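You operate a simulated robot arm through the tools that you are given. There is no shell and no other tool. Be economical: measure what you need, move in short steps, check, and stop when the job is done.

You are at the controls of a simulated two-armed robot. One attempt, no reset.

JOB
Carry the shell with both arms and set it on the steel stand.

It is judged by the outcome, as a careful person would: the job done as asked, and still so three seconds after it is handed in. It fails if anything else is knocked over, pushed out of place, dropped, spilled or broken.

ROBOT AND FRAMES
Two 7-joint arms with two-finger parallel grippers on one trunk, on a base that drives. Base frame: it is fixed to the floor where the robot stands at the start and does not move with it; the origin is under the middle of the robot, x ahead of it, y to its left, z up. Readings come in m, rad, newtons and seconds.
The left shoulder is at the start at [-0.092, 0.119, 0.825], the right one opposite. With the tool pointing down near the work surface each hand reaches from about 0.14 to 0.58 m from the robot's upright axis, wherever it stands, measured 20 degrees to its own side. Places, roughly: steel stand [0.9, 2.3, 0.7]. Payload 3.43 kg a hand.
The TCP of each hand is the grasp point between the finger pads, 0.03 m short of the fingertips. In the tool frame z runs along the fingers and y along their closing line. The gripper opens to 0.094 m. The fingers are 0.028 m wide and 0.01 m thick; the gripper's body (0.05 by 0.096 m) begins 0.055 m behind the TCP.
Orientation is that of the tool frame in the base frame, as a unit quaternion [w, x, y, z]. With the fingers straight down and closing along the base's y, the tool's x points along the base's -x, its y along +y and its z along -z.

CONTROLS
- The arms move only by the tool play_rows. It takes "left_series", "right_series" or both (then of equal length, played together; a hand with none holds still); each is a list of rows, each a list of 6 numbers: the shift along the base's x, y, z in units of 400 mm (1.0 is 400 mm), then the turn, a rotation vector about the base's x, y, z in units of 180 degrees (1.0 is 180 degrees). In form: [[dx, dy, dz, wx, wy, wz], ...]. A call has 1 to 8 rows; each row is the pose to reach, as a shift and turn from the pose commanded when the call began. "left_hand" and "right_hand" are, for a hand that has rows, the closure, from 0 (fully open) to 1 (shut), set as the call begins (left out, the last holds). A call with a number of a shift or a turn outside -1 to 1 is refused whole. Each row takes 0.2 s and may step no farther than 0.05 m and 0.15 rad from the row before; otherwise, or with a gripper value out of range, the whole call is refused. Where a pose cannot be reached the arm comes as near as it can. A force on the tool above 40 N (or 10 N above the force at the start of the call, whichever is more), or a blocked arm, ends the call early, and 0.2 s more pass. Each finger travels about 0.153 m/s and halts on what it meets, pressing with about 27 N; the grip force reading is that of the motor and also rises with nothing between the fingers. The clock runs only during rows and for 0.2 s after the last one: add rows that repeat a pose to give the fingers time. The reply holds the time, the measured pose of the TCP, the force on the tool along the base axes, the opening and the grip force, in the units named above and with some noise, with the torque about the TCP (base axes, N m) and any sound that the robot's microphone picked up, and new pictures: "show" is both (left out), scene, wrist or none (wrist: the cameras of the hands that moved).
- Cameras (640 x 400 px; columns grow to the right, rows downward): "scene" is now at [0.0266, 0.0276, 1.5286]; the picture's right is [0.37, -0.93, 0.00], its down [-0.73, -0.29, -0.62] and it looks along [0.58, 0.23, -0.78] (base axes); focal length 259 px, centre (320, 200). "left" rides on the left gripper at [0.076, -0.014, -0.102] in its tool frame; the picture's right is [0.18, 0.98, 0.00], its down [-0.75, 0.14, -0.64] and it looks along [-0.63, 0.12, 0.77] (tool axes); focal length 243 px, centre (320, 200). "right" rides on the right gripper at [0.076, 0.014, -0.102] in its tool frame; the picture's right is [-0.18, 0.98, 0.00], its down [-0.75, -0.14, -0.64] and it looks along [-0.63, -0.12, 0.77] (tool axes); focal length 243 px, centre (320, 200). There is no depth. A picture from a camera that has moved, and an enlarged one, comes with that camera's place and axes in the base frame and with its lens.
- raise_lower(by): slides the trunk up (or, below 0, down) by that many m; the arms and the scene camera ride with it, the base frame stays. It gives what a move gives, with no picture.
- roll_base(legs): drives the robot by 1 to 6 legs, each [ahead, left, turn to the left] in m, m and rad, along the robot's own axes; the way and the turn of a leg run together, so that a leg with both is an arc; at most 1.5 m and 3.142 rad a leg. The arms and the cameras ride along, it lands a little off, and it stops where it bumps. It gives what a move gives, and a new picture of the scene camera.
- aim_head(pan, tilt): turns the head with the scene camera to pan (to the left, within 2.496 rad either way) and tilt (down, from -0.506 to 1.204), counted from straight ahead of the robot. It gives what a move gives, and a new picture of the scene camera.
- close_up(camera, box): a new picture of the part [left, top, right, bottom] of that camera's present view, enlarged. The clock stands still meanwhile.
- finish_job(): hands the job in; it is judged then, once.

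Go step by step. Nothing tells you exact positions but the pictures and the camera data: compare them with the known pose of the tool, close in by small moves and look again before you grip or let go. The budget is 120 turns and 260 pictures, counting those below and the enlarged ones. Unless the task says otherwise, let go and move clear before handing in, and close with one line.

The tools are called after "Request:" as name(argument=value, ...) on one line, values as JSON. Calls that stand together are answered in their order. play_rows: Moves the arms, as the interface text tells. Its arguments: {"type":"object","properties":{"left_series":{"type":"array","items":{"type":"array","items":{"type":"number"}}},"left_hand":{"type":"number"},"right_series":{"type":"array","items":{"type":"array","items":{"type":"number"}}},"right_hand":{"type":"number"},"show":{"type":"string","enum":["both","scene","wrist","none"]}},"required":[]} The other tools are called the same way: raise_lower (by) slides the trunk up or down; roll_base (legs) drives the base; aim_head (pan, tilt) turns the head that bears the scene camera; close_up (camera, box) takes an enlarged picture of a part of a camera's view; finish_job () hands the job in.

At the start:

```text
time_s: 0.0
left_tcp_pos: [0.3125, 0.3567, 1.0235]
left_ee_rot: [0.001, 0.0, 1.0, 0.0]
left_wrist_force: [0.7, -0.4, 0.5]
left_wrist_torque: [-0.04, 0.04, 0.0]
left_opening: 0.094
left_gripper_force: 0.0
right_tcp_pos: [0.3641, -0.0056, 1.0042]
right_ee_rot: [0.0, 0.0, 1.0, 0.0]
right_wrist_force: [-0.2, -0.9, 0.0]
right_wrist_torque: [0.0, -0.01, 0.0]
right_opening: 0.094
right_gripper_force: 0.0
trunk travel left (down, up): [-0.25, 0.085]
robot x, y, heading: [-0.0019, -0.0019, -0.001]
head pan, tilt: [0.377, 0.899]
```

scene: 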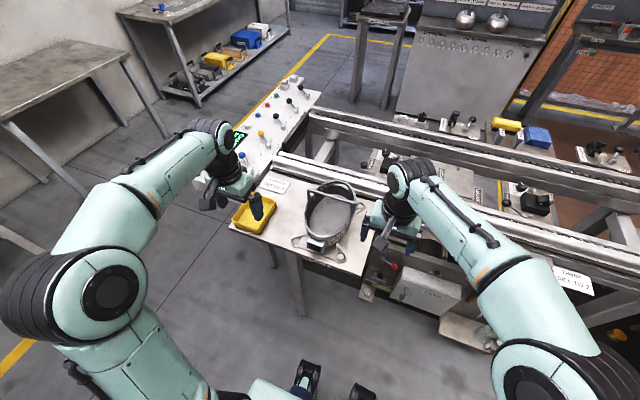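
right: 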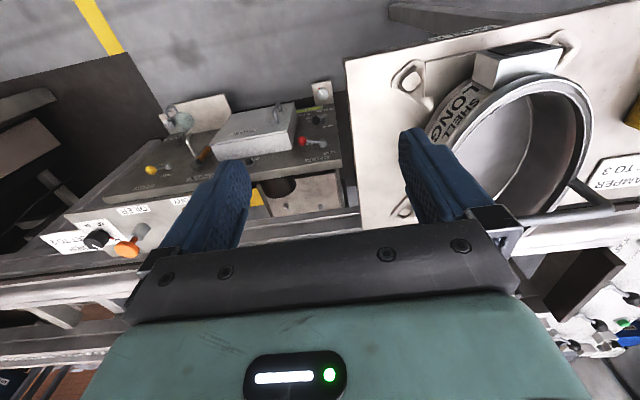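
left: 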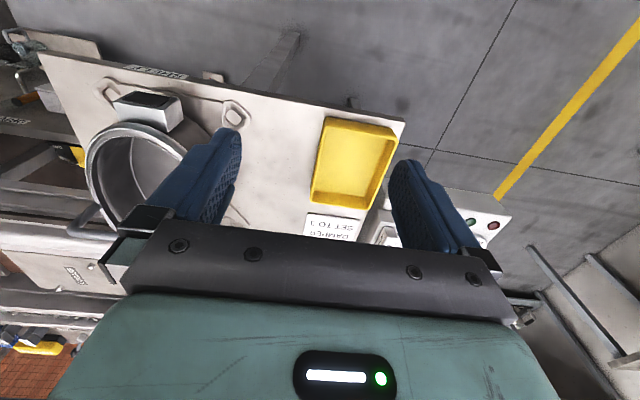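

I see a round open shell (labelled "SHELL LONG...") with a bail handle on a small table ahead, between the hands. I'll look closer before moving.

Request:
close_up(camera="scene", box=[220, 150, 420, 290])

Request:
close_up(camera="right", box=[340, 0, 640, 240])

Request:
close_up(camera="left", box=[0, 20, 420, 290])

Request:
aim_head(pan=1.2, tilt=0.4)

```text
2.86 times, centred on (320, 220) of scene
camera zoom: at [0.0266, 0.0276, 1.5286], right [0.37, -0.93, 0.0], down [-0.73, -0.29, -0.62], along [0.58, 0.23, -0.78], focal length 740 px, centre (320, 143)
```

zoom: 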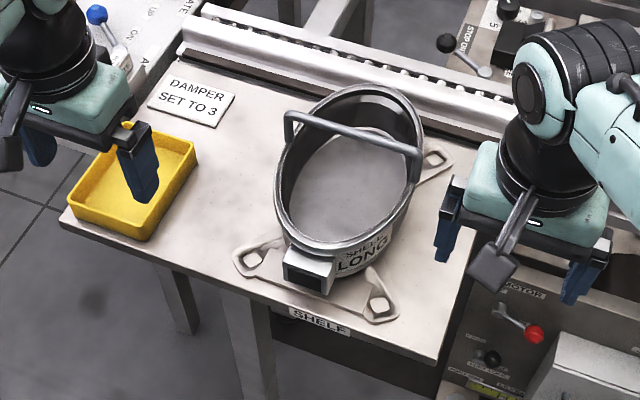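

```text
1.67 times, centred on (490, 120) of right
camera zoom: at [0.2875, 0.0096, 1.1053], right [0.18, 0.98, 0.0], down [0.75, -0.14, 0.64], along [0.63, -0.12, -0.77], focal length 404 px, centre (37, 333)
```

zoom: 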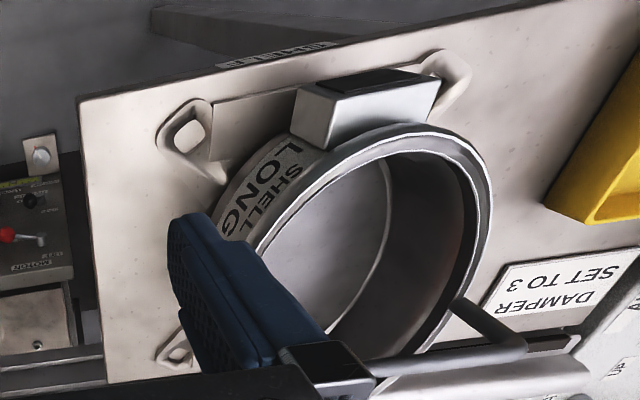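

```text
1.48 times, centred on (210, 155) of left
camera zoom: at [0.2366, 0.3421, 1.1254], right [-0.18, 0.98, 0.0], down [0.75, 0.14, 0.64], along [0.63, 0.12, -0.77], focal length 359 px, centre (483, 267)
```

zoom: 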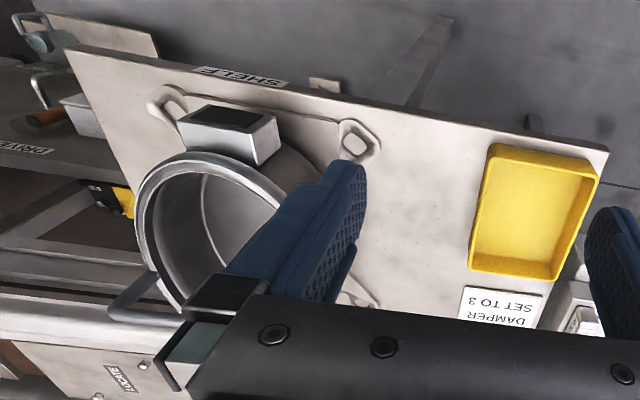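

```text
time_s: 1.1
left_tcp_pos: [0.3142, 0.3564, 1.0239]
left_ee_rot: [0.0, 0.0, 1.0, 0.0]
left_wrist_force: [0.0, 0.5, 0.3]
left_wrist_torque: [-0.03, -0.03, -0.02]
left_opening: 0.094
left_gripper_force: 0.0
right_tcp_pos: [0.3628, -0.0045, 1.0039]
right_ee_rot: [0.0, -0.001, 1.0, 0.0]
right_wrist_force: [0.5, -0.3, -0.9]
right_wrist_torque: [0.0, -0.02, -0.01]
right_opening: 0.0937
right_gripper_force: 0.0
trunk travel left (down, up): [-0.25, 0.085]
robot x, y, heading: [-0.0004, -0.0014, 0.001]
head pan, tilt: [1.201, 0.4]
camera scene: at [-0.01, 0.086, 1.5714], right [0.93, -0.36, 0.0], down [-0.14, -0.36, -0.92], along [0.33, 0.86, -0.39], focal length 259 px, centre (320, 200)
```

scene: 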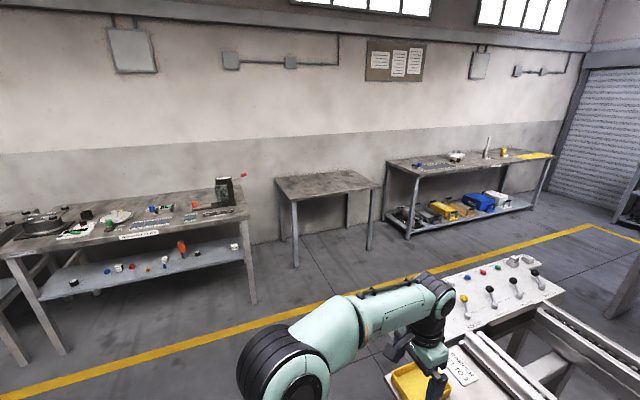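

The empty table at the wall, about (0.9, 2.3), is the stand. The shell looks oblong with a bail across the middle (around x 0.48, y 0.10–0.245, z 0.95), so I'll part the hands and look straight at it.

Request:
play_rows(left_series=[[-0.02, -0.08, 0.06, 0, 0, 0], [-0.04, -0.16, 0.12, 0, 0, 0], [-0.07, -0.25, 0.18, 0, 0, 0], [-0.1, -0.34, 0.25, 0, 0, 0], [-0.125, -0.42, 0.32, 0, 0, 0], [-0.125, -0.5, 0.35, 0, 0, 0]], right_series=[[0, -0.1, 0, 0, 0, 0], [0, -0.2, 0, 0, 0, 0], [0, -0.3, 0, 0, 0, 0], [0, -0.4, 0, 0, 0, 0], [0, -0.5, 0, 0, 0, 0], [0, -0.5, 0, 0, 0, 0]], show="wrist")

Request:
aim_head(pan=0.35, tilt=0.85)

Request:
close_up(camera="left", box=[220, 60, 460, 210])

Request:
close_up(camera="scene", box=[240, 130, 420, 242])

```text
time_s: 2.5
left_tcp_pos: [0.2636, 0.1569, 1.1625]
left_ee_rot: [0.0, -0.001, 1.0, -0.001]
left_wrist_force: [0.1, 0.0, 0.0]
left_wrist_torque: [-0.02, 0.0, 0.01]
left_opening: 0.094
left_gripper_force: 0.1
right_tcp_pos: [0.3657, -0.2058, 1.0037]
right_ee_rot: [-0.001, 0.001, 1.0, 0.0]
right_wrist_force: [0.2, 1.1, 0.4]
right_wrist_torque: [0.02, 0.0, 0.03]
right_opening: 0.094
right_gripper_force: 0.0
trunk travel left (down, up): [-0.25, 0.085]
robot x, y, heading: [-0.0007, 0.0013, -0.002]
head pan, tilt: [1.201, 0.4]
camera right: at [0.2891, -0.1916, 1.1059], right [0.18, 0.98, 0.0], down [0.75, -0.14, 0.64], along [0.63, -0.12, -0.77], focal length 243 px, centre (320, 200)
camera left: at [0.1871, 0.1422, 1.2651], right [-0.19, 0.98, 0.0], down [0.75, 0.14, 0.64], along [0.63, 0.12, -0.77], focal length 243 px, centre (320, 200)
```

right: 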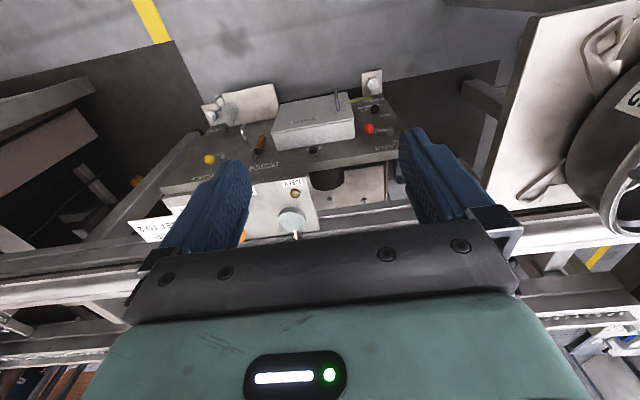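
left: 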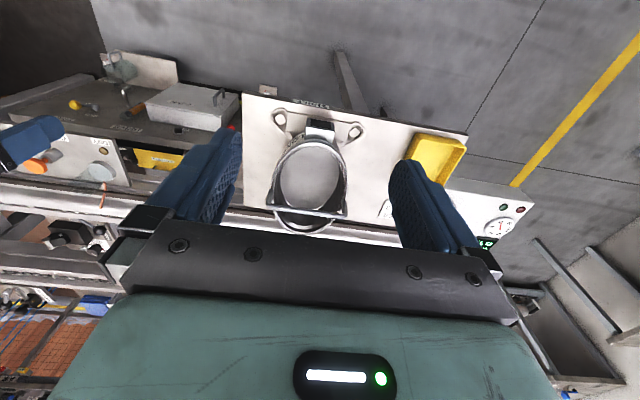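

```text
time_s: 3.7
left_tcp_pos: [0.2632, 0.1562, 1.1627]
left_ee_rot: [0.0, 0.0, 1.0, 0.0]
left_wrist_force: [0.5, -0.6, 0.2]
left_wrist_torque: [-0.03, 0.01, -0.05]
left_opening: 0.0939
left_gripper_force: 0.1
right_tcp_pos: [0.3652, -0.206, 1.0048]
right_ee_rot: [0.0, 0.0, 1.0, 0.001]
right_wrist_force: [0.0, -0.4, -1.6]
right_wrist_torque: [0.01, -0.02, -0.01]
right_opening: 0.0939
right_gripper_force: 0.0
trunk travel left (down, up): [-0.25, 0.085]
robot x, y, heading: [-0.0008, 0.0034, 0.003]
head pan, tilt: [0.351, 0.85]
camera scene: at [0.0297, 0.0267, 1.5324], right [0.34, -0.94, 0.0], down [-0.71, -0.26, -0.66], along [0.62, 0.23, -0.75], focal length 259 px, centre (320, 200)
```

scene: 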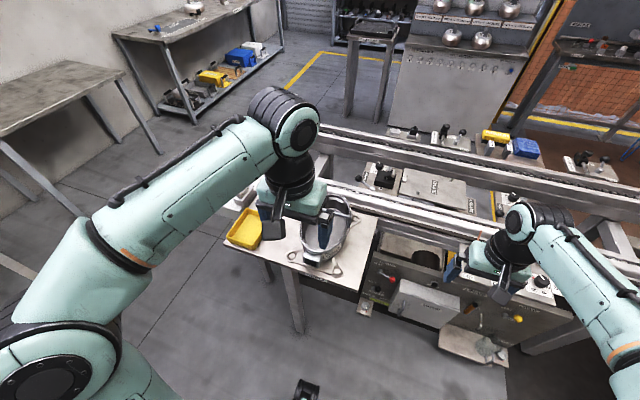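

```text
2.67 times, centred on (340, 135) of left
camera zoom: at [0.1867, 0.1429, 1.2648], right [-0.18, 0.98, 0.0], down [0.75, 0.14, 0.64], along [0.63, 0.12, -0.77], focal length 647 px, centre (267, 373)
```

zoom: 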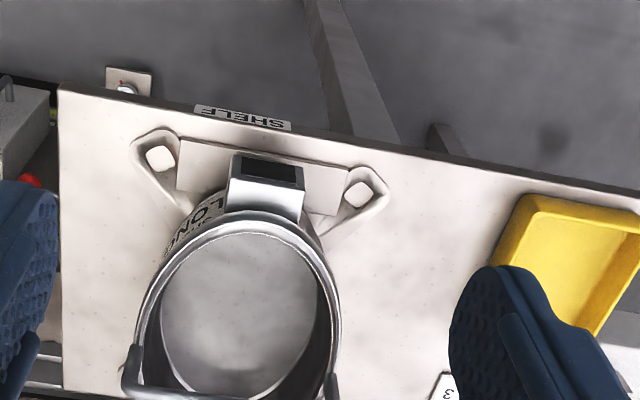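

```text
3.56 times, centred on (330, 186) of scene
camera zoom: at [0.0297, 0.0267, 1.5324], right [0.34, -0.94, 0.0], down [-0.71, -0.26, -0.66], along [0.62, 0.23, -0.75], focal length 920 px, centre (284, 250)
```

zoom: 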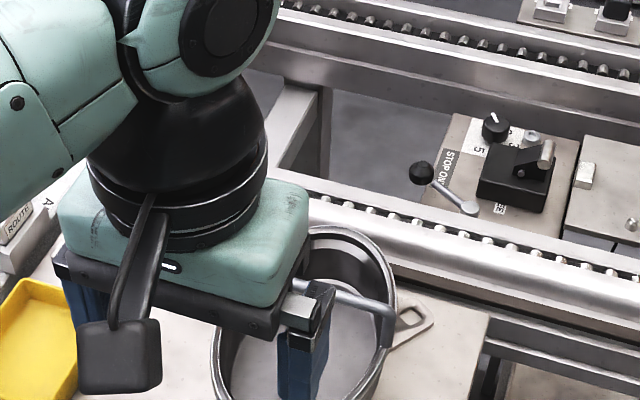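

The hand blocks the head view, and I need the side profile. I'll send the left hand back out and swing the right hand's camera to look sideways at the shell.

Request:
play_rows(left_series=[[0, 0.1, 0, 0, 0, 0], [0, 0.2, 0, 0, 0, 0], [0, 0.3, 0, 0, 0, 0], [0, 0.4, 0, 0, 0, 0], [0, 0.5, 0, 0, 0, 0], [0, 0.6, 0, 0, 0, 0], [0, 0.7, 0, 0, 0, 0], [0, 0.75, 0, 0, 0, 0]], right_series=[[0, 0, 0, 0, 0, 0.045], [0, 0, 0, 0, 0, 0.09], [0, 0, 0, 0, 0, 0.135], [0, 0, 0, 0, 0, 0.18], [0, 0, 0, 0, 0, 0.225], [0, 0, 0, 0, 0, 0.27], [0, 0, 0, 0, 0, 0.315], [0, 0, 0, 0, 0, 0.36]], show="both")

Request:
close_up(camera="scene", box=[260, 160, 400, 280])

Request:
close_up(camera="right", box=[200, 0, 520, 200])

```text
time_s: 5.5
left_tcp_pos: [0.2615, 0.4575, 1.1626]
left_ee_rot: [-0.001, 0.001, 1.0, 0.0]
left_wrist_force: [0.4, 0.2, 0.6]
left_wrist_torque: [-0.02, 0.0, 0.04]
left_opening: 0.0942
left_gripper_force: 0.0
right_tcp_pos: [0.3629, -0.205, 1.0043]
right_ee_rot: [0.0, -0.538, 0.843, -0.001]
right_wrist_force: [-0.1, -0.4, -0.2]
right_wrist_torque: [0.0, 0.02, 0.02]
right_opening: 0.0938
right_gripper_force: 0.0
trunk travel left (down, up): [-0.25, 0.085]
robot x, y, heading: [-0.002, 0.0025, -0.002]
head pan, tilt: [0.351, 0.85]
camera scene: at [0.0298, 0.0268, 1.5324], right [0.34, -0.94, 0.0], down [-0.71, -0.26, -0.66], along [0.62, 0.23, -0.75], focal length 259 px, centre (320, 200)
camera right: at [0.3185, -0.2673, 1.1055], right [-0.81, 0.58, 0.0], down [0.45, 0.62, 0.64], along [0.37, 0.52, -0.77], focal length 243 px, centre (320, 200)
camera left: at [0.1849, 0.4439, 1.2651], right [-0.18, 0.98, 0.0], down [0.75, 0.14, 0.64], along [0.63, 0.12, -0.77], focal length 243 px, centre (320, 200)
```

scene: 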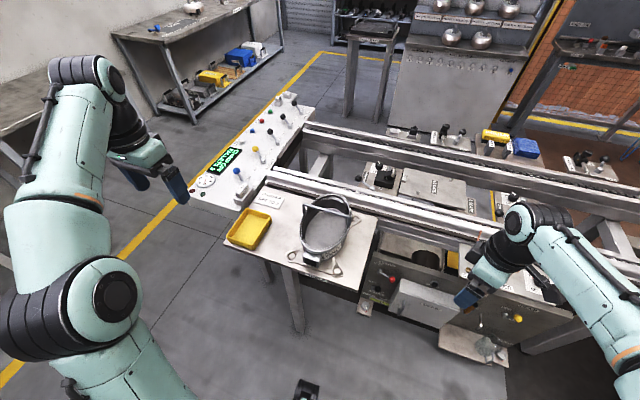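
right: 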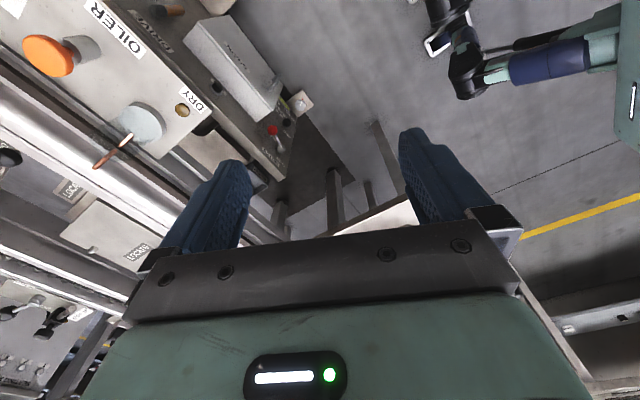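
left: 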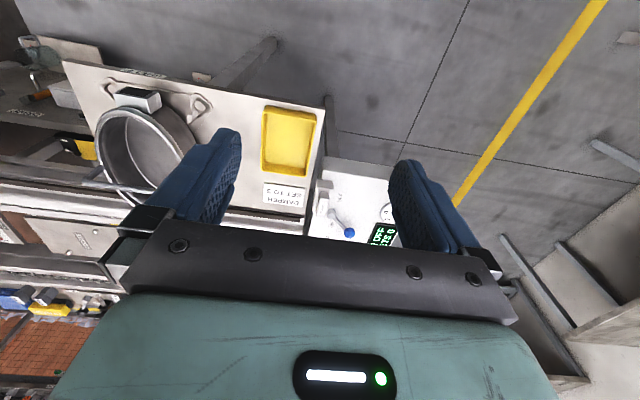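

```text
3.33 times, centred on (330, 220) of scene
camera zoom: at [0.0298, 0.0268, 1.5324], right [0.34, -0.94, 0.0], down [-0.71, -0.26, -0.66], along [0.62, 0.23, -0.75], focal length 863 px, centre (287, 133)
```

zoom: 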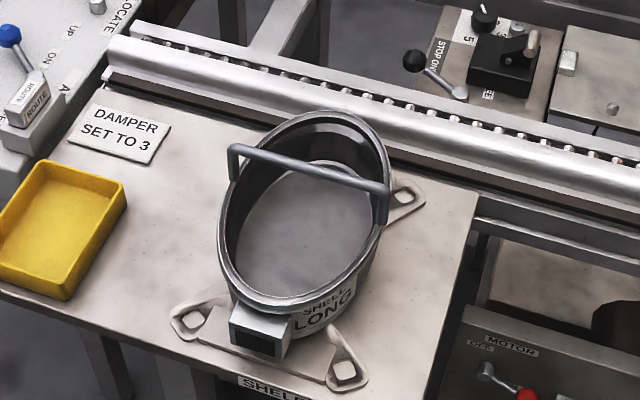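

```text
2.00 times, centred on (360, 100) of right
camera zoom: at [0.3185, -0.2673, 1.1055], right [-0.81, 0.58, 0.0], down [0.45, 0.62, 0.64], along [0.37, 0.52, -0.77], focal length 485 px, centre (240, 400)
```

zoom: 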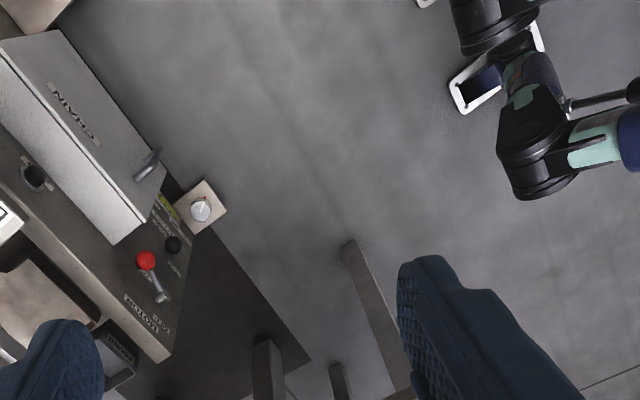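

I'll zoom in harder on the shell's details — rim, bail ends, lugs and box.

Request:
close_up(camera="scene", box=[295, 190, 355, 228])

Request:
close_up(camera="scene", box=[290, 236, 350, 274])

Request:
close_up(camera="left", box=[70, 70, 230, 210])

```text
10.53 times, centred on (325, 209) of scene
camera zoom: at [0.0298, 0.0268, 1.5324], right [0.34, -0.94, 0.0], down [-0.71, -0.26, -0.66], along [0.62, 0.23, -0.75], focal length 2724 px, centre (267, 105)
```

zoom: 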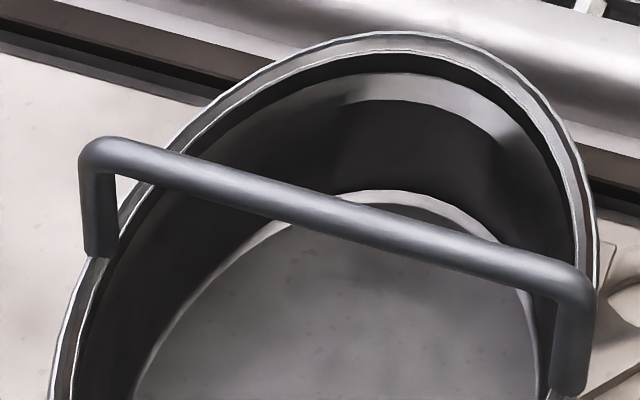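

```text
10.53 times, centred on (320, 255) of scene
camera zoom: at [0.0298, 0.0268, 1.5324], right [0.34, -0.94, 0.0], down [-0.71, -0.26, -0.66], along [0.62, 0.23, -0.75], focal length 2724 px, centre (320, -379)
```

zoom: 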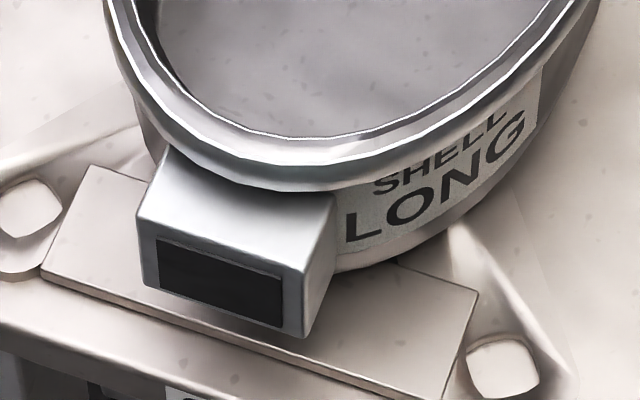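

```text
2.86 times, centred on (150, 140) of left
camera zoom: at [0.1849, 0.4439, 1.2651], right [-0.18, 0.98, 0.0], down [0.75, 0.14, 0.64], along [0.63, 0.12, -0.77], focal length 693 px, centre (806, 371)
```

zoom: 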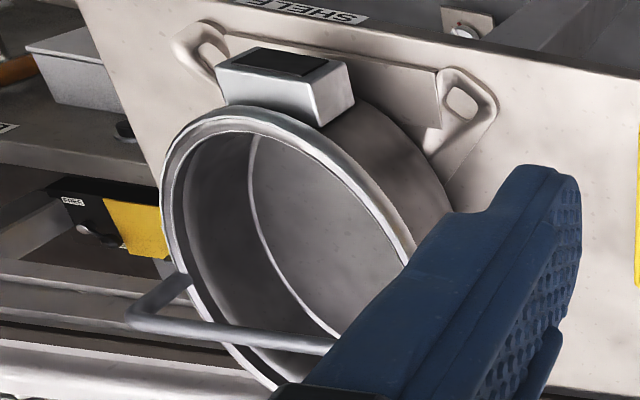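

The shell is an open tube with a fixed round bail (about 12 mm thick) across its middle at z≈0.947, which is a good natural handle for both hands, one near each end. I'll strafe left to centre on it and turn both grippers so the fingers close along x, cameras outward.

Request:
play_rows(left_series=[[0, 0, 0, 0, 0, -0.045], [0, 0, 0, 0, 0, -0.09], [0, 0, 0, 0, 0, -0.135], [0, 0, 0, 0, 0, -0.18], [0, 0, 0, 0, 0, -0.225], [0, 0, 0, 0, 0, -0.27], [0, 0, 0, 0, 0, -0.315], [0, 0, 0, 0, 0, -0.36]], right_series=[[0, 0, 0.1, 0, 0, 0.035], [0, 0, 0.2, 0, 0, 0.07], [0, 0, 0.3, 0, 0, 0.105], [0, 0, 0.35, 0, 0, 0.14], [0, 0, 0.35, 0, 0, 0.14], [0, 0, 0.35, 0, 0, 0.14], [0, 0, 0.35, 0, 0, 0.14], [0, 0, 0.35, 0, 0, 0.14]], show="none")

Request:
play_rows(left_series=[[0, 0, 0, 0, 0, -0.045], [0, 0, 0, 0, 0, -0.09], [0, 0, 0, 0, 0, -0.14]], show="none")

Request:
roll_base(legs=[[0, 0.175, 0]])

```text
time_s: 7.3
left_tcp_pos: [0.2622, 0.4559, 1.1626]
left_ee_rot: [0.0, 0.538, 0.843, 0.0]
left_wrist_force: [-0.6, -0.2, 0.7]
left_wrist_torque: [0.02, 0.01, -0.02]
left_opening: 0.0941
left_gripper_force: 0.0
right_tcp_pos: [0.3626, -0.2048, 1.1452]
right_ee_rot: [0.0, -0.707, 0.707, 0.0]
right_wrist_force: [-0.2, -0.3, -0.5]
right_wrist_torque: [0.01, 0.01, -0.01]
right_opening: 0.0944
right_gripper_force: 0.1
trunk travel left (down, up): [-0.25, 0.085]
robot x, y, heading: [-0.0013, -0.0016, -0.003]
head pan, tilt: [0.351, 0.85]
```

```text
refused: row 3 steps farther than a row can; nothing moved
```

```text
time_s: 9.5
left_tcp_pos: [0.2624, 0.6305, 1.1628]
left_ee_rot: [0.0, 0.536, 0.844, 0.0]
left_wrist_force: [0.6, 0.4, 0.6]
left_wrist_torque: [0.0, 0.06, 0.01]
left_opening: 0.0941
left_gripper_force: 0.2
right_tcp_pos: [0.3629, -0.0304, 1.1452]
right_ee_rot: [0.001, -0.707, 0.707, -0.001]
right_wrist_force: [0.1, 1.4, -0.6]
right_wrist_torque: [-0.01, -0.01, 0.0]
right_opening: 0.0939
right_gripper_force: 0.1
trunk travel left (down, up): [-0.25, 0.085]
robot x, y, heading: [0.0002, 0.1728, 0.002]
head pan, tilt: [0.351, 0.85]
camera scene: at [0.0297, 0.2015, 1.5324], right [0.34, -0.94, 0.0], down [-0.71, -0.26, -0.66], along [0.62, 0.23, -0.75], focal length 259 px, centre (320, 200)
```

scene: 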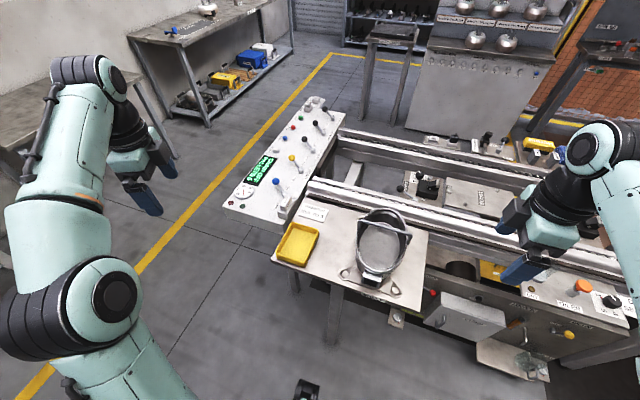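

Shell is now straight ahead. I'll finish the left wrist turn, bring both hands above the bail ends with an outward tilt, and zoom for a refined bail position.

Request:
close_up(camera="scene", box=[335, 190, 435, 310])

Request:
play_rows(left_series=[[0.03, -0.08, 0, 0, 0, -0.035], [0.06, -0.16, 0, 0, 0, -0.07], [0.09, -0.24, 0, 0, 0, -0.105], [0.12, -0.32, 0, 0, 0, -0.14], [0.15, -0.4, 0, 0, 0, -0.14], [0.18, -0.48, 0, 0, 0, -0.14], [0.21, -0.56, 0, 0, 0, -0.14], [0.24, -0.64, 0, 0, 0, -0.14]], right_series=[[0, 0, 0, 0.02, 0, 0], [0, 0, 0, 0.04, 0, 0], [0, 0, 0, 0.06, 0, 0], [0, 0, 0, 0.083, 0, 0], [0.02, 0.02, 0, 0.083, 0, 0], [0.04, 0.04, 0, 0.083, 0, 0], [0.06, 0.06, 0, 0.083, 0, 0], [0.08, 0.08, 0, 0.083, 0, 0]], show="both")

```text
3.33 times, centred on (385, 250) of scene
camera zoom: at [0.0297, 0.2015, 1.5324], right [0.34, -0.94, 0.0], down [-0.71, -0.26, -0.66], along [0.62, 0.23, -0.75], focal length 863 px, centre (103, 33)
```

zoom: 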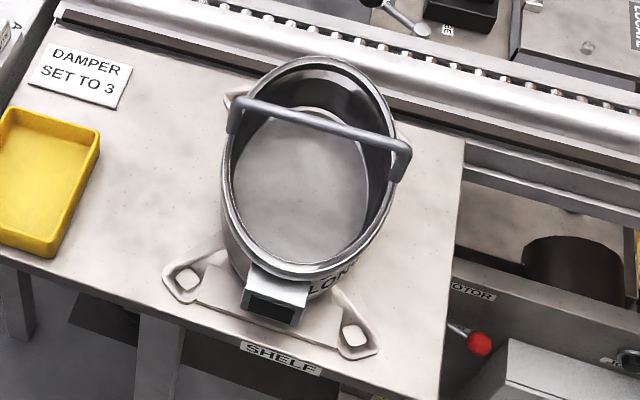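

```text
time_s: 11.3
left_tcp_pos: [0.3599, 0.3742, 1.163]
left_ee_rot: [0.0, 0.706, 0.708, 0.0]
left_wrist_force: [-0.1, -0.2, -0.2]
left_wrist_torque: [0.04, -0.02, 0.02]
left_opening: 0.0941
left_gripper_force: 0.0
right_tcp_pos: [0.3975, 0.0013, 1.1447]
right_ee_rot: [-0.092, 0.701, -0.701, -0.092]
right_wrist_force: [0.1, -0.3, -1.0]
right_wrist_torque: [-0.01, 0.0, 0.01]
right_opening: 0.0942
right_gripper_force: 0.0
trunk travel left (down, up): [-0.25, 0.085]
robot x, y, heading: [-0.0008, 0.1744, 0.002]
head pan, tilt: [0.351, 0.85]
camera scene: at [0.0307, 0.2007, 1.5324], right [0.34, -0.94, 0.0], down [-0.71, -0.26, -0.66], along [0.62, 0.23, -0.75], focal length 259 px, centre (320, 200)
camera right: at [0.3825, -0.0981, 1.2227], right [-0.98, 0.18, 0.05], down [0.14, 0.56, 0.81], along [0.12, 0.81, -0.58], focal length 243 px, centre (320, 200)
camera left: at [0.3455, 0.4512, 1.266], right [0.98, 0.18, 0.0], down [0.14, -0.75, 0.64], along [0.12, -0.63, -0.77], focal length 243 px, centre (320, 200)
```

scene: 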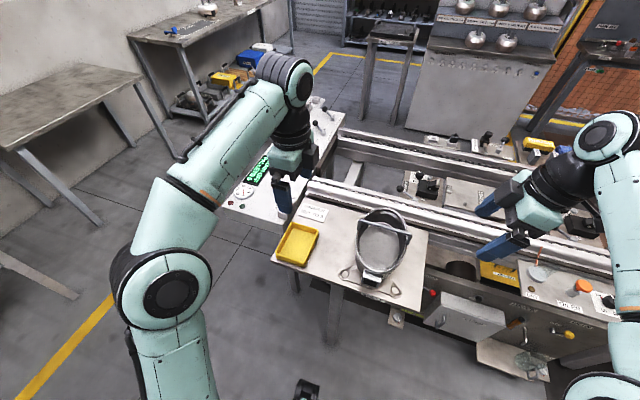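
right: 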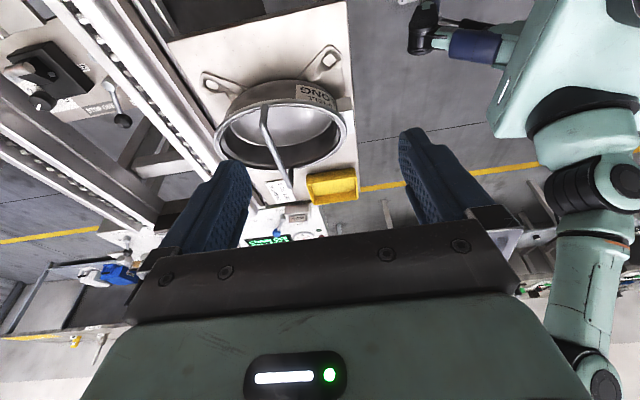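
left: 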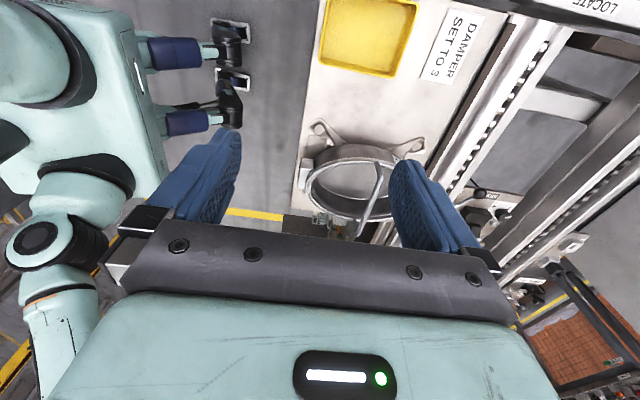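

Both wrist cameras now see the bail from its ends. Zooming to pin it down.

Request:
close_up(camera="right", box=[190, 40, 370, 200])

Request:
close_up(camera="left", box=[290, 110, 450, 250])

```text
2.50 times, centred on (280, 120) of right
camera zoom: at [0.3825, -0.0981, 1.2227], right [-0.98, 0.18, 0.05], down [0.14, 0.56, 0.81], along [0.12, 0.81, -0.58], focal length 606 px, centre (420, 400)
```

zoom: 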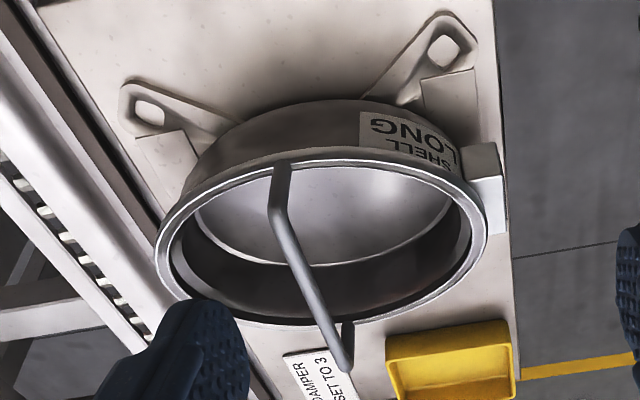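

```text
2.86 times, centred on (370, 180) of left
camera zoom: at [0.3455, 0.4512, 1.266], right [0.98, 0.18, 0.0], down [0.14, -0.75, 0.64], along [0.12, -0.63, -0.77], focal length 693 px, centre (177, 257)
```

zoom: 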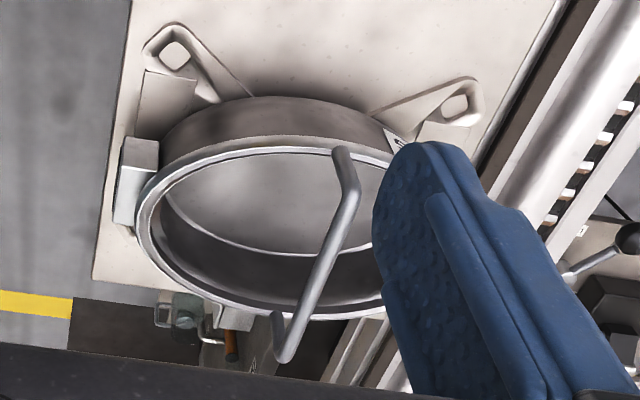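

The bail bar triangulates consistently: x≈0.488, y 0.10–0.245, z≈0.933. Bringing both hands to hover above it at y 0.217 and 0.131.

Request:
play_rows(left_series=[[0.053, -0.065, -0.05, -0.014, 0, 0], [0.107, -0.131, -0.1, -0.028, 0, 0], [0.16, -0.196, -0.15, -0.042, 0, 0], [0.213, -0.262, -0.205, -0.056, 0, 0], [0.267, -0.327, -0.256, -0.07, 0, 0], [0.32, -0.3925, -0.3075, -0.083, 0, 0]], right_series=[[0.038, 0.054, -0.044, 0, 0, 0], [0.075, 0.108, -0.087, 0, 0, 0], [0.113, 0.162, -0.131, 0, 0, 0], [0.151, 0.216, -0.175, 0, 0, 0], [0.188, 0.27, -0.218, 0, 0, 0], [0.226, 0.324, -0.262, 0, 0, 0]], show="both")

Request:
close_up(camera="scene", box=[315, 160, 455, 290])

```text
time_s: 12.7
left_tcp_pos: [0.4885, 0.2182, 1.0389]
left_ee_rot: [0.091, 0.7, 0.702, -0.093]
left_wrist_force: [-0.1, 1.1, 0.4]
left_wrist_torque: [0.01, 0.0, 0.02]
left_opening: 0.0941
left_gripper_force: 0.0
right_tcp_pos: [0.4868, 0.1315, 1.0388]
right_ee_rot: [0.092, -0.701, 0.701, 0.092]
right_wrist_force: [0.2, 0.4, -0.4]
right_wrist_torque: [-0.02, 0.03, 0.0]
right_opening: 0.0939
right_gripper_force: 0.1
trunk travel left (down, up): [-0.25, 0.085]
robot x, y, heading: [-0.0025, 0.1725, -0.002]
head pan, tilt: [0.351, 0.85]
camera scene: at [0.0317, 0.2012, 1.5323], right [0.34, -0.94, 0.0], down [-0.71, -0.26, -0.66], along [0.62, 0.23, -0.75], focal length 259 px, centre (320, 200)
camera right: at [0.4735, 0.0316, 1.1174], right [-0.98, 0.18, 0.05], down [0.14, 0.56, 0.81], along [0.12, 0.81, -0.58], focal length 243 px, centre (320, 200)
camera left: at [0.4747, 0.3181, 1.118], right [0.98, 0.18, -0.05], down [0.14, -0.56, 0.82], along [0.12, -0.81, -0.58], focal length 243 px, centre (320, 200)
```

scene: 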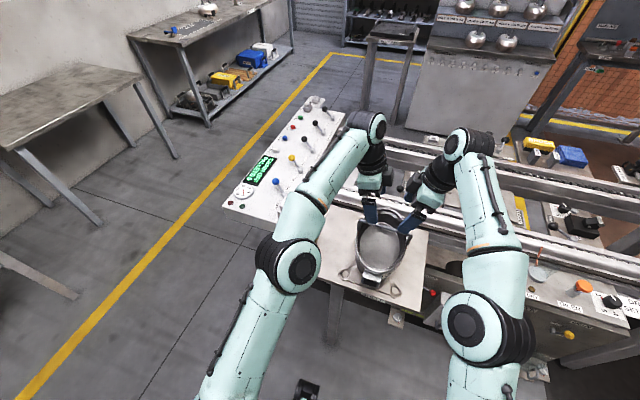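
right: 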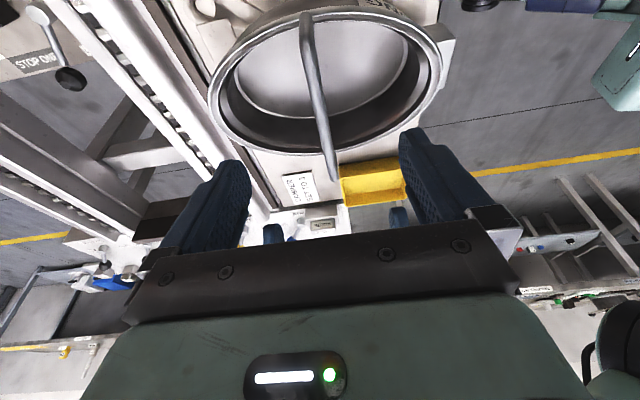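
left: 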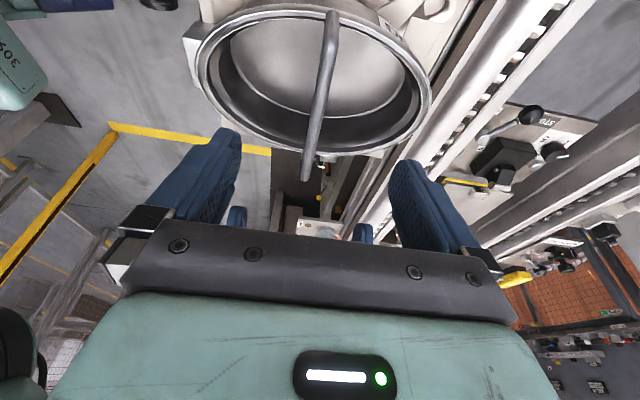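

```text
3.08 times, centred on (385, 225) of scene
camera zoom: at [0.0317, 0.2012, 1.5323], right [0.34, -0.94, 0.0], down [-0.71, -0.26, -0.66], along [0.62, 0.23, -0.75], focal length 796 px, centre (120, 123)
```

zoom: 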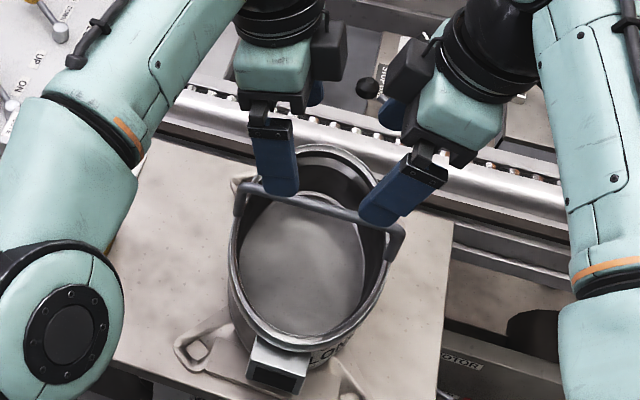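

Aligned over the bar. Descending 85 mm with fingers open so they straddle it, then checking.

Request:
play_rows(left_series=[[0, 0, -0.07, 0, 0, 0], [0, 0, -0.14, 0, 0, 0], [0, 0, -0.2, 0, 0, 0], [0, 0, -0.2125, 0, 0, 0]], right_series=[[0, 0, -0.07, 0, 0, 0], [0, 0, -0.14, 0, 0, 0], [0, 0, -0.2, 0, 0, 0], [0, 0, -0.2125, 0, 0, 0]], show="wrist")

Request:
close_up(camera="scene", box=[345, 180, 425, 260])

```text
time_s: 13.7
left_tcp_pos: [0.487, 0.2183, 0.9547]
left_ee_rot: [0.092, 0.701, 0.701, -0.092]
left_wrist_force: [0.6, -1.6, -0.1]
left_wrist_torque: [0.0, 0.01, -0.03]
left_opening: 0.094
left_gripper_force: 0.0
right_tcp_pos: [0.4836, 0.1327, 0.9547]
right_ee_rot: [0.092, -0.701, 0.701, 0.092]
right_wrist_force: [0.1, 0.4, 0.5]
right_wrist_torque: [0.01, 0.0, 0.02]
right_opening: 0.0939
right_gripper_force: 0.1
trunk travel left (down, up): [-0.25, 0.085]
robot x, y, heading: [0.0012, 0.1748, 0.0]
head pan, tilt: [0.351, 0.85]
camera right: at [0.4706, 0.0321, 1.033], right [-0.98, 0.18, 0.05], down [0.14, 0.56, 0.81], along [0.12, 0.81, -0.58], focal length 243 px, centre (320, 200)
camera left: at [0.4724, 0.3182, 1.0345], right [0.98, 0.18, -0.05], down [0.14, -0.56, 0.81], along [0.12, -0.81, -0.58], focal length 243 px, centre (320, 200)
```

right: 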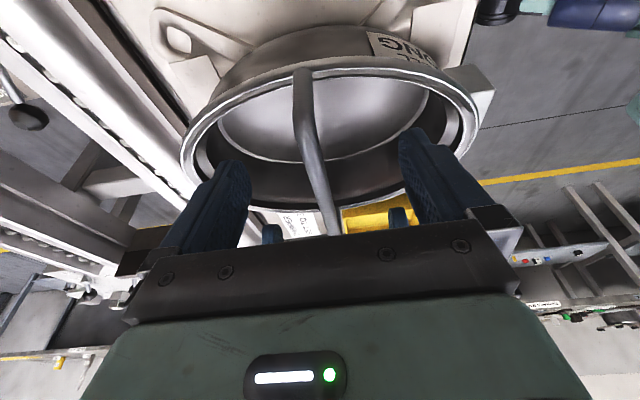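
left: 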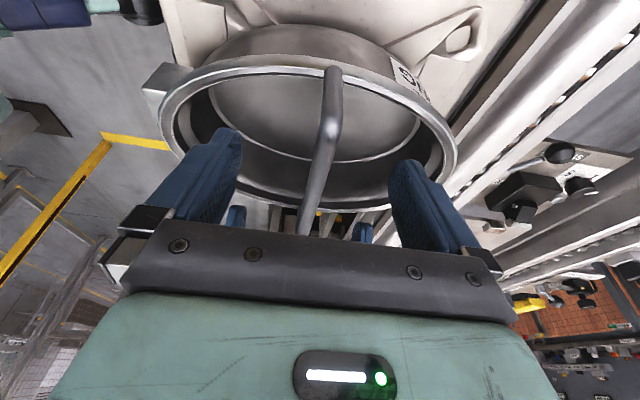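

```text
5.00 times, centred on (385, 220) of scene
camera zoom: at [0.0297, 0.2013, 1.5324], right [0.34, -0.94, 0.0], down [-0.71, -0.26, -0.66], along [0.62, 0.23, -0.75], focal length 1294 px, centre (-5, 100)
```

zoom: 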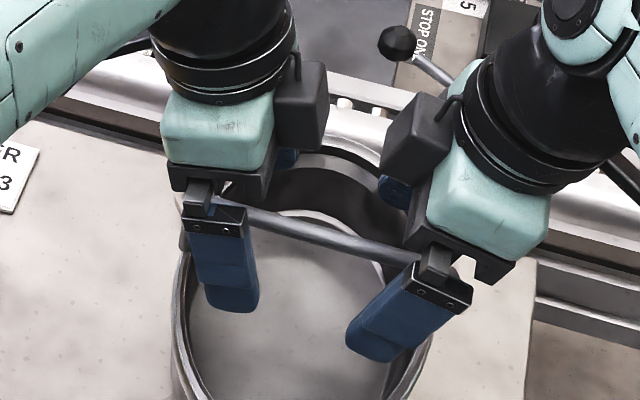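

The bar sits between the fingers, about 15 mm below the grasp point (z≈0.94). I'll lower 10 mm, then close.

Request:
play_rows(left_series=[[0, 0, -0.012, 0, 0, 0], [0, 0, -0.025, 0, 0, 0]], right_series=[[0.005, 0, -0.012, 0, 0, 0], [0.008, 0, -0.025, 0, 0, 0]], show="none")

Request:
play_rows(left_series=[[0, 0, 0, 0, 0, 0], [0, 0, 0, 0, 0, 0], [0, 0, 0, 0, 0, 0], [0, 0, 0, 0, 0, 0], [0, 0, 0, 0, 0, 0]], right_series=[[0, 0, 0, 0, 0, 0], [0, 0, 0, 0, 0, 0], [0, 0, 0, 0, 0, 0], [0, 0, 0, 0, 0, 0], [0, 0, 0, 0, 0, 0]], left_hand=1, right_hand=1, show="wrist")

Request:
close_up(camera="scene", box=[345, 180, 425, 300])

```text
time_s: 14.3
left_tcp_pos: [0.4868, 0.2176, 0.9461]
left_ee_rot: [0.092, 0.701, 0.701, -0.092]
left_wrist_force: [0.1, -0.5, -0.4]
left_wrist_torque: [-0.01, -0.02, 0.01]
left_opening: 0.0937
left_gripper_force: 0.0
right_tcp_pos: [0.4894, 0.1316, 0.945]
right_ee_rot: [-0.092, 0.701, -0.701, -0.092]
right_wrist_force: [0.2, 0.0, -0.4]
right_wrist_torque: [0.01, -0.02, -0.01]
right_opening: 0.094
right_gripper_force: 0.1
trunk travel left (down, up): [-0.25, 0.085]
robot x, y, heading: [0.0021, 0.1758, 0.0]
head pan, tilt: [0.351, 0.85]
```

```text
time_s: 15.5
left_tcp_pos: [0.4869, 0.2188, 0.9462]
left_ee_rot: [0.092, 0.701, 0.701, -0.092]
left_wrist_force: [3.8, 0.7, -0.2]
left_wrist_torque: [0.03, -0.02, 0.0]
left_opening: 0.0149
left_gripper_force: 27.1
right_tcp_pos: [0.4885, 0.1311, 0.9445]
right_ee_rot: [0.092, -0.701, 0.701, 0.091]
right_wrist_force: [-6.4, 0.7, 0.0]
right_wrist_torque: [-0.13, 0.02, -0.03]
right_opening: 0.0152
right_gripper_force: 27.2
trunk travel left (down, up): [-0.25, 0.085]
robot x, y, heading: [-0.0001, 0.1765, -0.0]
head pan, tilt: [0.351, 0.85]
camera right: at [0.4744, 0.032, 1.0233], right [-0.98, 0.18, 0.05], down [0.14, 0.56, 0.81], along [0.12, 0.81, -0.58], focal length 243 px, centre (320, 200)
camera left: at [0.4723, 0.3186, 1.0245], right [0.98, 0.18, -0.05], down [0.14, -0.56, 0.81], along [0.12, -0.81, -0.58], focal length 243 px, centre (320, 200)
```

right: 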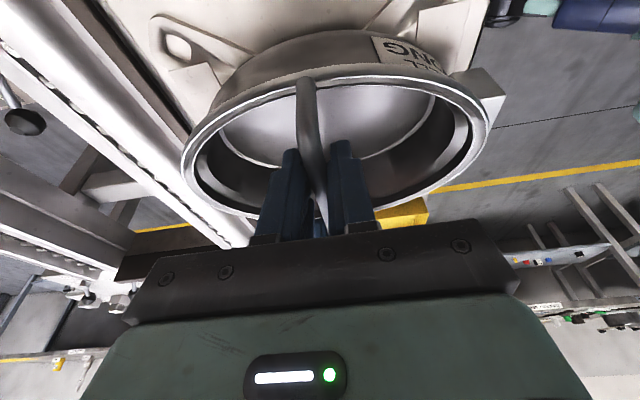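
left: 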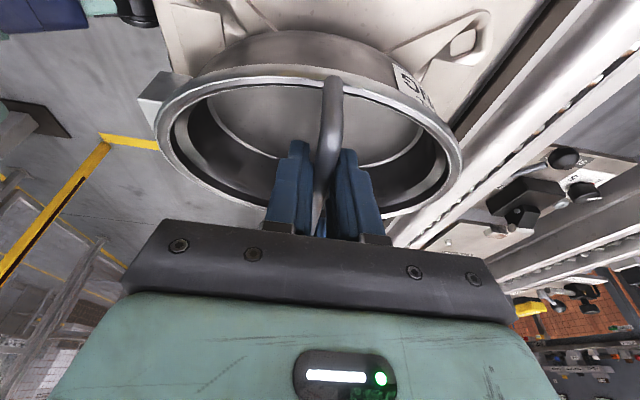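

```text
3.33 times, centred on (385, 240) of scene
camera zoom: at [0.0297, 0.2014, 1.5323], right [0.34, -0.94, 0.0], down [-0.71, -0.26, -0.66], along [0.62, 0.23, -0.75], focal length 863 px, centre (103, 67)
```

zoom: 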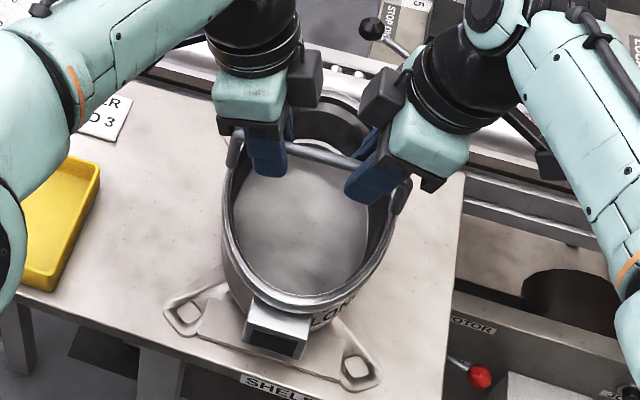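

Both hands hold the bar (15 mm opening, 27 N). I'll lift a centimetre or two as a test and watch the forces.

Request:
play_rows(left_series=[[0, 0, 0.01, 0, 0, 0], [0, 0, 0.02, 0, 0, 0], [0, 0, 0.03, 0, 0, 0], [0, 0, 0.04, 0, 0, 0], [0, 0, 0.05, 0, 0, 0], [0, 0, 0.05, 0, 0, 0]], right_series=[[0, 0, 0.01, 0, 0, 0], [0, 0, 0.02, 0, 0, 0], [0, 0, 0.03, 0, 0, 0], [0, 0, 0.04, 0, 0, 0], [0, 0, 0.05, 0, 0, 0], [0, 0, 0.05, 0, 0, 0]], show="both")

Request:
close_up(camera="scene", box=[345, 180, 425, 300])

```text
time_s: 16.9
left_tcp_pos: [0.488, 0.2182, 0.9657]
left_ee_rot: [0.092, 0.7, 0.702, -0.091]
left_wrist_force: [10.9, -1.3, 0.3]
left_wrist_torque: [-0.02, -0.29, 0.54]
left_opening: 0.0107
left_gripper_force: 27.0
right_tcp_pos: [0.4875, 0.1313, 0.9649]
right_ee_rot: [-0.09, 0.702, -0.7, -0.094]
right_wrist_force: [-12.0, 0.7, -0.1]
right_wrist_torque: [0.11, 0.2, 0.46]
right_opening: 0.0106
right_gripper_force: 26.8
trunk travel left (down, up): [-0.25, 0.085]
robot x, y, heading: [-0.0004, 0.1727, 0.001]
head pan, tilt: [0.351, 0.85]
camera scene: at [0.0308, 0.2013, 1.5323], right [0.34, -0.94, 0.0], down [-0.71, -0.26, -0.66], along [0.62, 0.23, -0.75], focal length 259 px, centre (320, 200)
camera right: at [0.4749, 0.0321, 1.0431], right [-0.98, 0.17, 0.05], down [0.14, 0.56, 0.81], along [0.11, 0.81, -0.58], focal length 243 px, centre (320, 200)
camera left: at [0.4727, 0.3187, 1.0434], right [0.98, 0.18, -0.05], down [0.14, -0.56, 0.81], along [0.12, -0.81, -0.58], focal length 243 px, centre (320, 200)
```

scene: 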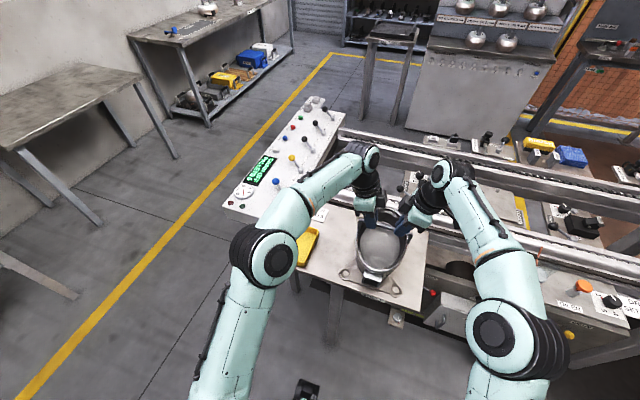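
right: 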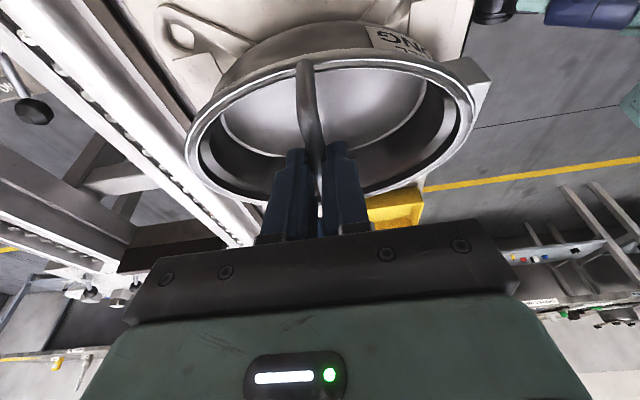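
left: 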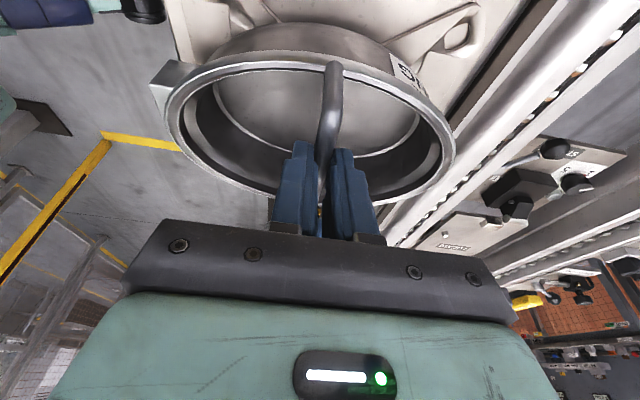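

```text
3.33 times, centred on (385, 240) of scene
camera zoom: at [0.0308, 0.2013, 1.5323], right [0.34, -0.94, 0.0], down [-0.71, -0.26, -0.66], along [0.62, 0.23, -0.75], focal length 863 px, centre (103, 67)
```

zoom: 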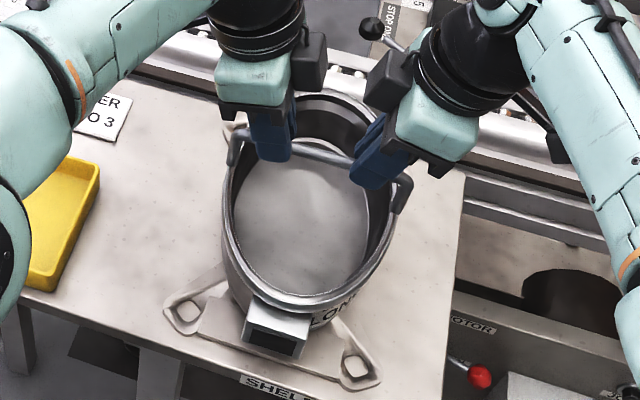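

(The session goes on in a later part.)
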